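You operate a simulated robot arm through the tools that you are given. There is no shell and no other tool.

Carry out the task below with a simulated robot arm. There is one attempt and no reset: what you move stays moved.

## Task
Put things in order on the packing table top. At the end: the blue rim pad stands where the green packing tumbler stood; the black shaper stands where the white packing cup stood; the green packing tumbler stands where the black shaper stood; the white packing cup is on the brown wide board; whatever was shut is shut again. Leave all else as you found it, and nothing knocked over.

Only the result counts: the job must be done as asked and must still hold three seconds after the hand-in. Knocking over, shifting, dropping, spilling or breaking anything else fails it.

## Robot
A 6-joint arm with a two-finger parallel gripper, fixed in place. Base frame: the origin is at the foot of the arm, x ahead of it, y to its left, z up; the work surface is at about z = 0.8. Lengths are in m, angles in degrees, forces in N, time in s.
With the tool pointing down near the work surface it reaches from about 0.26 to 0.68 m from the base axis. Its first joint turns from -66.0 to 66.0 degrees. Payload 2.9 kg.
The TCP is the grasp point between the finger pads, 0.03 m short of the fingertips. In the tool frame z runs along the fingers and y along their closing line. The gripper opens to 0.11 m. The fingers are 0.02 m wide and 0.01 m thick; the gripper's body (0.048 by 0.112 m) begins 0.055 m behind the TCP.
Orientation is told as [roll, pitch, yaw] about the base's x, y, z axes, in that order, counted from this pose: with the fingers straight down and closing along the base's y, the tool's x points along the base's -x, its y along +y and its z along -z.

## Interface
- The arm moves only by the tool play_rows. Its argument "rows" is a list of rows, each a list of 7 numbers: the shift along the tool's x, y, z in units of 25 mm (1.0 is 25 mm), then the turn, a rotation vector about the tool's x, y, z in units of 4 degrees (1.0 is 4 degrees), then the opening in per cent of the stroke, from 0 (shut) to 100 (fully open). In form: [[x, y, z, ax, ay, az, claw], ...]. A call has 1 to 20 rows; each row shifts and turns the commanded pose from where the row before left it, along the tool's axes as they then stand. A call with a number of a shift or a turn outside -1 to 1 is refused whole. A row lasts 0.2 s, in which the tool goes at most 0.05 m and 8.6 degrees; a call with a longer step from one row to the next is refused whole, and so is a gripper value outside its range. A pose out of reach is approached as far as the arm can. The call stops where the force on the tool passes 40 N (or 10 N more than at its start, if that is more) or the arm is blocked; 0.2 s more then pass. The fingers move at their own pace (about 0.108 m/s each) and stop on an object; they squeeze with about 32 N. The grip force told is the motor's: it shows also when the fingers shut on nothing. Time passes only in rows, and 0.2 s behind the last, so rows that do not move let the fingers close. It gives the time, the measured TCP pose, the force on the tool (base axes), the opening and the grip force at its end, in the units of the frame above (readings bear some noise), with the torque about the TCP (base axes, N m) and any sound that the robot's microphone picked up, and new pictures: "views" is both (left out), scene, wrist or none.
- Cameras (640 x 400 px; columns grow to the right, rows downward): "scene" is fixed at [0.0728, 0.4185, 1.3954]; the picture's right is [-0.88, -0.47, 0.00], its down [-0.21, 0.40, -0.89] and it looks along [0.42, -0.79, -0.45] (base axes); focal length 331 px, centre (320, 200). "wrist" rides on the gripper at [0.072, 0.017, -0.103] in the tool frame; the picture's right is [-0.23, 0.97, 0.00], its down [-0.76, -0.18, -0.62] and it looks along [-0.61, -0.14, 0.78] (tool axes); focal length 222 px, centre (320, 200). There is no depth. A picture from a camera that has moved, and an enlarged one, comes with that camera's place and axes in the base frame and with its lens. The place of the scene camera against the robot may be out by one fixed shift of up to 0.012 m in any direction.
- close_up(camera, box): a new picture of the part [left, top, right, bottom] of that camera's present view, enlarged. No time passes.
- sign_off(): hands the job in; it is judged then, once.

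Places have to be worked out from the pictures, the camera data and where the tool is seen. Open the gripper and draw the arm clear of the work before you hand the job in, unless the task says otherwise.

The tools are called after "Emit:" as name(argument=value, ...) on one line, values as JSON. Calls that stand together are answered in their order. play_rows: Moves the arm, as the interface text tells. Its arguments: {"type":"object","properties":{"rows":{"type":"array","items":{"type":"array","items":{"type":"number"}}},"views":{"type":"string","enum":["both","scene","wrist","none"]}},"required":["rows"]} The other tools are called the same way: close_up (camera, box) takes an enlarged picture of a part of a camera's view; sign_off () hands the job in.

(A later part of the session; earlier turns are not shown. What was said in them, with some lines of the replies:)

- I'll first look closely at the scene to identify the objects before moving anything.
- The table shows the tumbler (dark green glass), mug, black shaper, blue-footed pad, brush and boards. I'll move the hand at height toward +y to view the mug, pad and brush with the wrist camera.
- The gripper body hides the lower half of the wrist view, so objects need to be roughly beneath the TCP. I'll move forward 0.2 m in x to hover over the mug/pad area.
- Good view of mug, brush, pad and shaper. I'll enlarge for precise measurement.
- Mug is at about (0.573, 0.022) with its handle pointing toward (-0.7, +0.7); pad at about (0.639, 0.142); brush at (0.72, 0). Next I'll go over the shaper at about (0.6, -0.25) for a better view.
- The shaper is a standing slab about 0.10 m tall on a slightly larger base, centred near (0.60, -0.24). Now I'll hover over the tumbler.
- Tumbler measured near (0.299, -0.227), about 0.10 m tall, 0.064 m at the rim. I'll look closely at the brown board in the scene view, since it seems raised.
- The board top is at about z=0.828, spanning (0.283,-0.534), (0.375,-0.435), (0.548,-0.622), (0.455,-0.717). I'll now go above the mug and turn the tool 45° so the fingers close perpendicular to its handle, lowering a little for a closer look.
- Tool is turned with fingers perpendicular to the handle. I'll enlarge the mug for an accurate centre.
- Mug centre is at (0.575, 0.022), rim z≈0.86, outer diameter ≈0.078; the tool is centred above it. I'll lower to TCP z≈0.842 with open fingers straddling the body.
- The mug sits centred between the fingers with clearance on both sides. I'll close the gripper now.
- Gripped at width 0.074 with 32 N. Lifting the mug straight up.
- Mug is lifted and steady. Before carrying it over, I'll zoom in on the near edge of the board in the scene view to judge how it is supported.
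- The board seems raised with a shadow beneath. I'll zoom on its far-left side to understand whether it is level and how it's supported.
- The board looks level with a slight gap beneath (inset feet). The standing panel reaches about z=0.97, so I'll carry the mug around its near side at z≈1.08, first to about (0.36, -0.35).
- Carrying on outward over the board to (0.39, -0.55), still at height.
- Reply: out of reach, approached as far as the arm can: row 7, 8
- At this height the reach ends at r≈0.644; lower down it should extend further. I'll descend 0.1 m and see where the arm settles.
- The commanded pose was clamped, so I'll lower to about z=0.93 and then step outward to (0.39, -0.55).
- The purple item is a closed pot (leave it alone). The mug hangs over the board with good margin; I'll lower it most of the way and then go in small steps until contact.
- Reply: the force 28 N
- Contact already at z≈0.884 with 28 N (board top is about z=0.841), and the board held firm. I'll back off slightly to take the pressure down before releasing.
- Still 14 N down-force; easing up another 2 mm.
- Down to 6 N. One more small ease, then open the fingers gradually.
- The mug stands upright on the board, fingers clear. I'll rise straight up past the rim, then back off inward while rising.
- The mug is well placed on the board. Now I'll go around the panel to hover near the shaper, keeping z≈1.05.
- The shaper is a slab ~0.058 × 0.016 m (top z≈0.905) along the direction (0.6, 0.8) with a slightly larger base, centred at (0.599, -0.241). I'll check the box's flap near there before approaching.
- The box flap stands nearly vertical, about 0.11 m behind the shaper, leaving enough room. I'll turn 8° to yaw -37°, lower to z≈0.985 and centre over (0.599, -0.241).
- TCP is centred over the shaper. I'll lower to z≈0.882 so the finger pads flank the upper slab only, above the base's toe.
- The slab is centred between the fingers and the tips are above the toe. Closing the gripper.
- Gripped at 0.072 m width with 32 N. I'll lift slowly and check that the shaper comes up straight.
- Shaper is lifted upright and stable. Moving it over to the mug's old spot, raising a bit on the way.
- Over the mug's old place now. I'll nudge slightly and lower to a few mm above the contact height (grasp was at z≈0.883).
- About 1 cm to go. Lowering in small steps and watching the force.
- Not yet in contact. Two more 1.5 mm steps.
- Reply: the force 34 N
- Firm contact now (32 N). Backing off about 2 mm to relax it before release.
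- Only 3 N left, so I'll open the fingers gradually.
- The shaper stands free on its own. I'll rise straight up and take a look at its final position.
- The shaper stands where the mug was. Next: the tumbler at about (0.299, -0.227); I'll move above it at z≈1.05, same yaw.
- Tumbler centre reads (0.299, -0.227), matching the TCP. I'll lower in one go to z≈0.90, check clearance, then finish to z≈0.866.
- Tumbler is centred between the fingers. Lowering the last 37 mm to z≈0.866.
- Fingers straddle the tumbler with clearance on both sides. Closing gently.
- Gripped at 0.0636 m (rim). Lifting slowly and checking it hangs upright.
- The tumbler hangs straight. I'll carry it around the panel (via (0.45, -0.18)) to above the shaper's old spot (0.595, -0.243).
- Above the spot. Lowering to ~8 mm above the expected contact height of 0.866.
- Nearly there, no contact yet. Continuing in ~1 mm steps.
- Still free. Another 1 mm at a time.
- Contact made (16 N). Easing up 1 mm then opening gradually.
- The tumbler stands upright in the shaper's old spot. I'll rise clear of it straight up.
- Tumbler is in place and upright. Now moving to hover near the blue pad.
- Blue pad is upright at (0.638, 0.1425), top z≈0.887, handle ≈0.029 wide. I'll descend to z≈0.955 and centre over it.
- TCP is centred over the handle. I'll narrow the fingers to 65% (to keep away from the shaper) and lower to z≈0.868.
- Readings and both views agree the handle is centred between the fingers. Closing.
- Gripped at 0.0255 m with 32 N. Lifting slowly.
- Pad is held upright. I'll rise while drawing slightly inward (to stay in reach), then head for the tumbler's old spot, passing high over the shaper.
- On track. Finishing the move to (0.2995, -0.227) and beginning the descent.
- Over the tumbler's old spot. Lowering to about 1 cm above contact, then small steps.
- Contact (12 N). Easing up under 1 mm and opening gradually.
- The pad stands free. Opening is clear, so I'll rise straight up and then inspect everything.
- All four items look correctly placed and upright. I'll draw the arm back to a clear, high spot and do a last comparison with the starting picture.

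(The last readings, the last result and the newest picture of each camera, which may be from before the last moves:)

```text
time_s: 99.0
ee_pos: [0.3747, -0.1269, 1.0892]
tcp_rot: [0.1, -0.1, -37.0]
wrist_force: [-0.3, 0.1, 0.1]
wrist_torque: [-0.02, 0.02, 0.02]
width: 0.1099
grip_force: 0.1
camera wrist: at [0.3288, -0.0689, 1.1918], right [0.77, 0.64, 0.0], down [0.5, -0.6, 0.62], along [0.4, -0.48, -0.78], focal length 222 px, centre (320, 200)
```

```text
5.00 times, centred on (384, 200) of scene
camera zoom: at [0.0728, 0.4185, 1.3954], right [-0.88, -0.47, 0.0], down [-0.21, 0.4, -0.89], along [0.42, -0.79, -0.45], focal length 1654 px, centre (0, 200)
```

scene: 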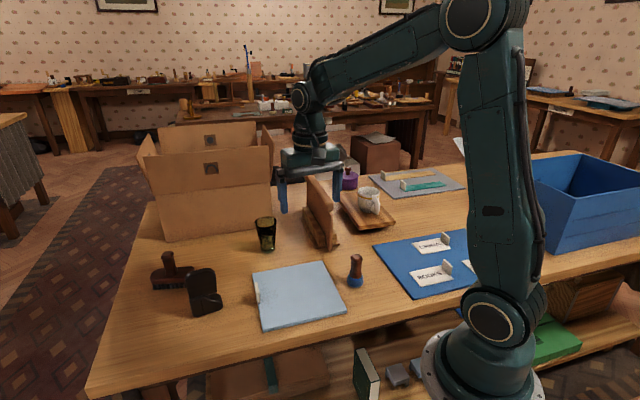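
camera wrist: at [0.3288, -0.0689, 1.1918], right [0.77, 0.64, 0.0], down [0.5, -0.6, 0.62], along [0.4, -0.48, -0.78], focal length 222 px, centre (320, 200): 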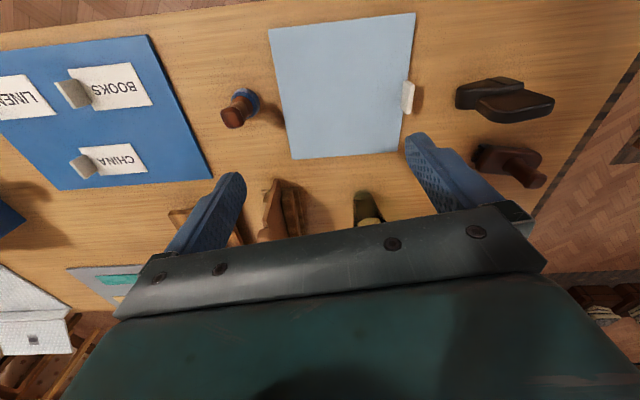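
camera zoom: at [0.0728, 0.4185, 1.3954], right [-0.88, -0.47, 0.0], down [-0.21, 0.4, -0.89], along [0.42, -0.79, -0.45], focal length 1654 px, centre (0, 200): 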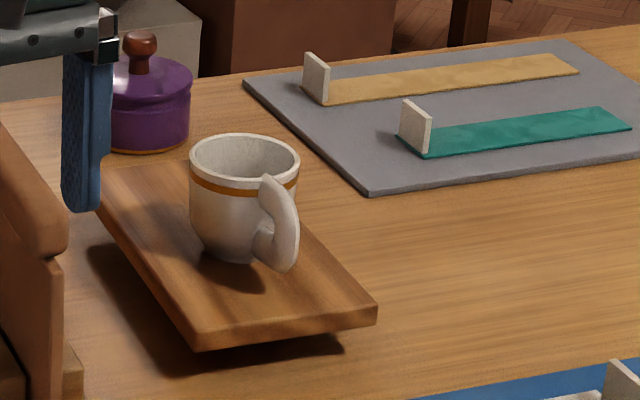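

Everything matches: mug upright on the brown board, shaper in the mug's spot, tumbler in the shaper's spot, blue pad in the tumbler's spot. The pot is still closed, the other items are undisturbed, and the arm is open and clear, so I'm handing in.

Emit:
sign_off()

```text
The job is handed in.
```

The table is rearranged as asked and I've handed the job in; the judge's verdict hasn't come back to me. In the last pictures before hand-in, everything was upright and in place:

| Item | Where it now stands | How close (my estimate) |
|---|---|---|
| Blue rim pad | The green tumbler's old spot | About 3 mm |
| Black shaper | The white cup's old spot | About 5–7 mm |
| Green tumbler | The black shaper's old spot | Within a few mm |
| White cup | On the brown wide board, a little toward the end nearest the robot | Fully on the board |

- **Cup placement:** I couldn't put the cup at the board's centre because that is beyond the arm's reach. The board held firm when I pressed the cup down on it, with up to 28 N.
- **Shut items:** The only closed thing I saw was the purple lidded pot. I never touched it, and its lid is still on.
- **Everything else:** The brush, the light-blue board, the blue sheet with its cards and the standing panel look unchanged from the first pictures. The gripper is open and the arm is clear of the work.
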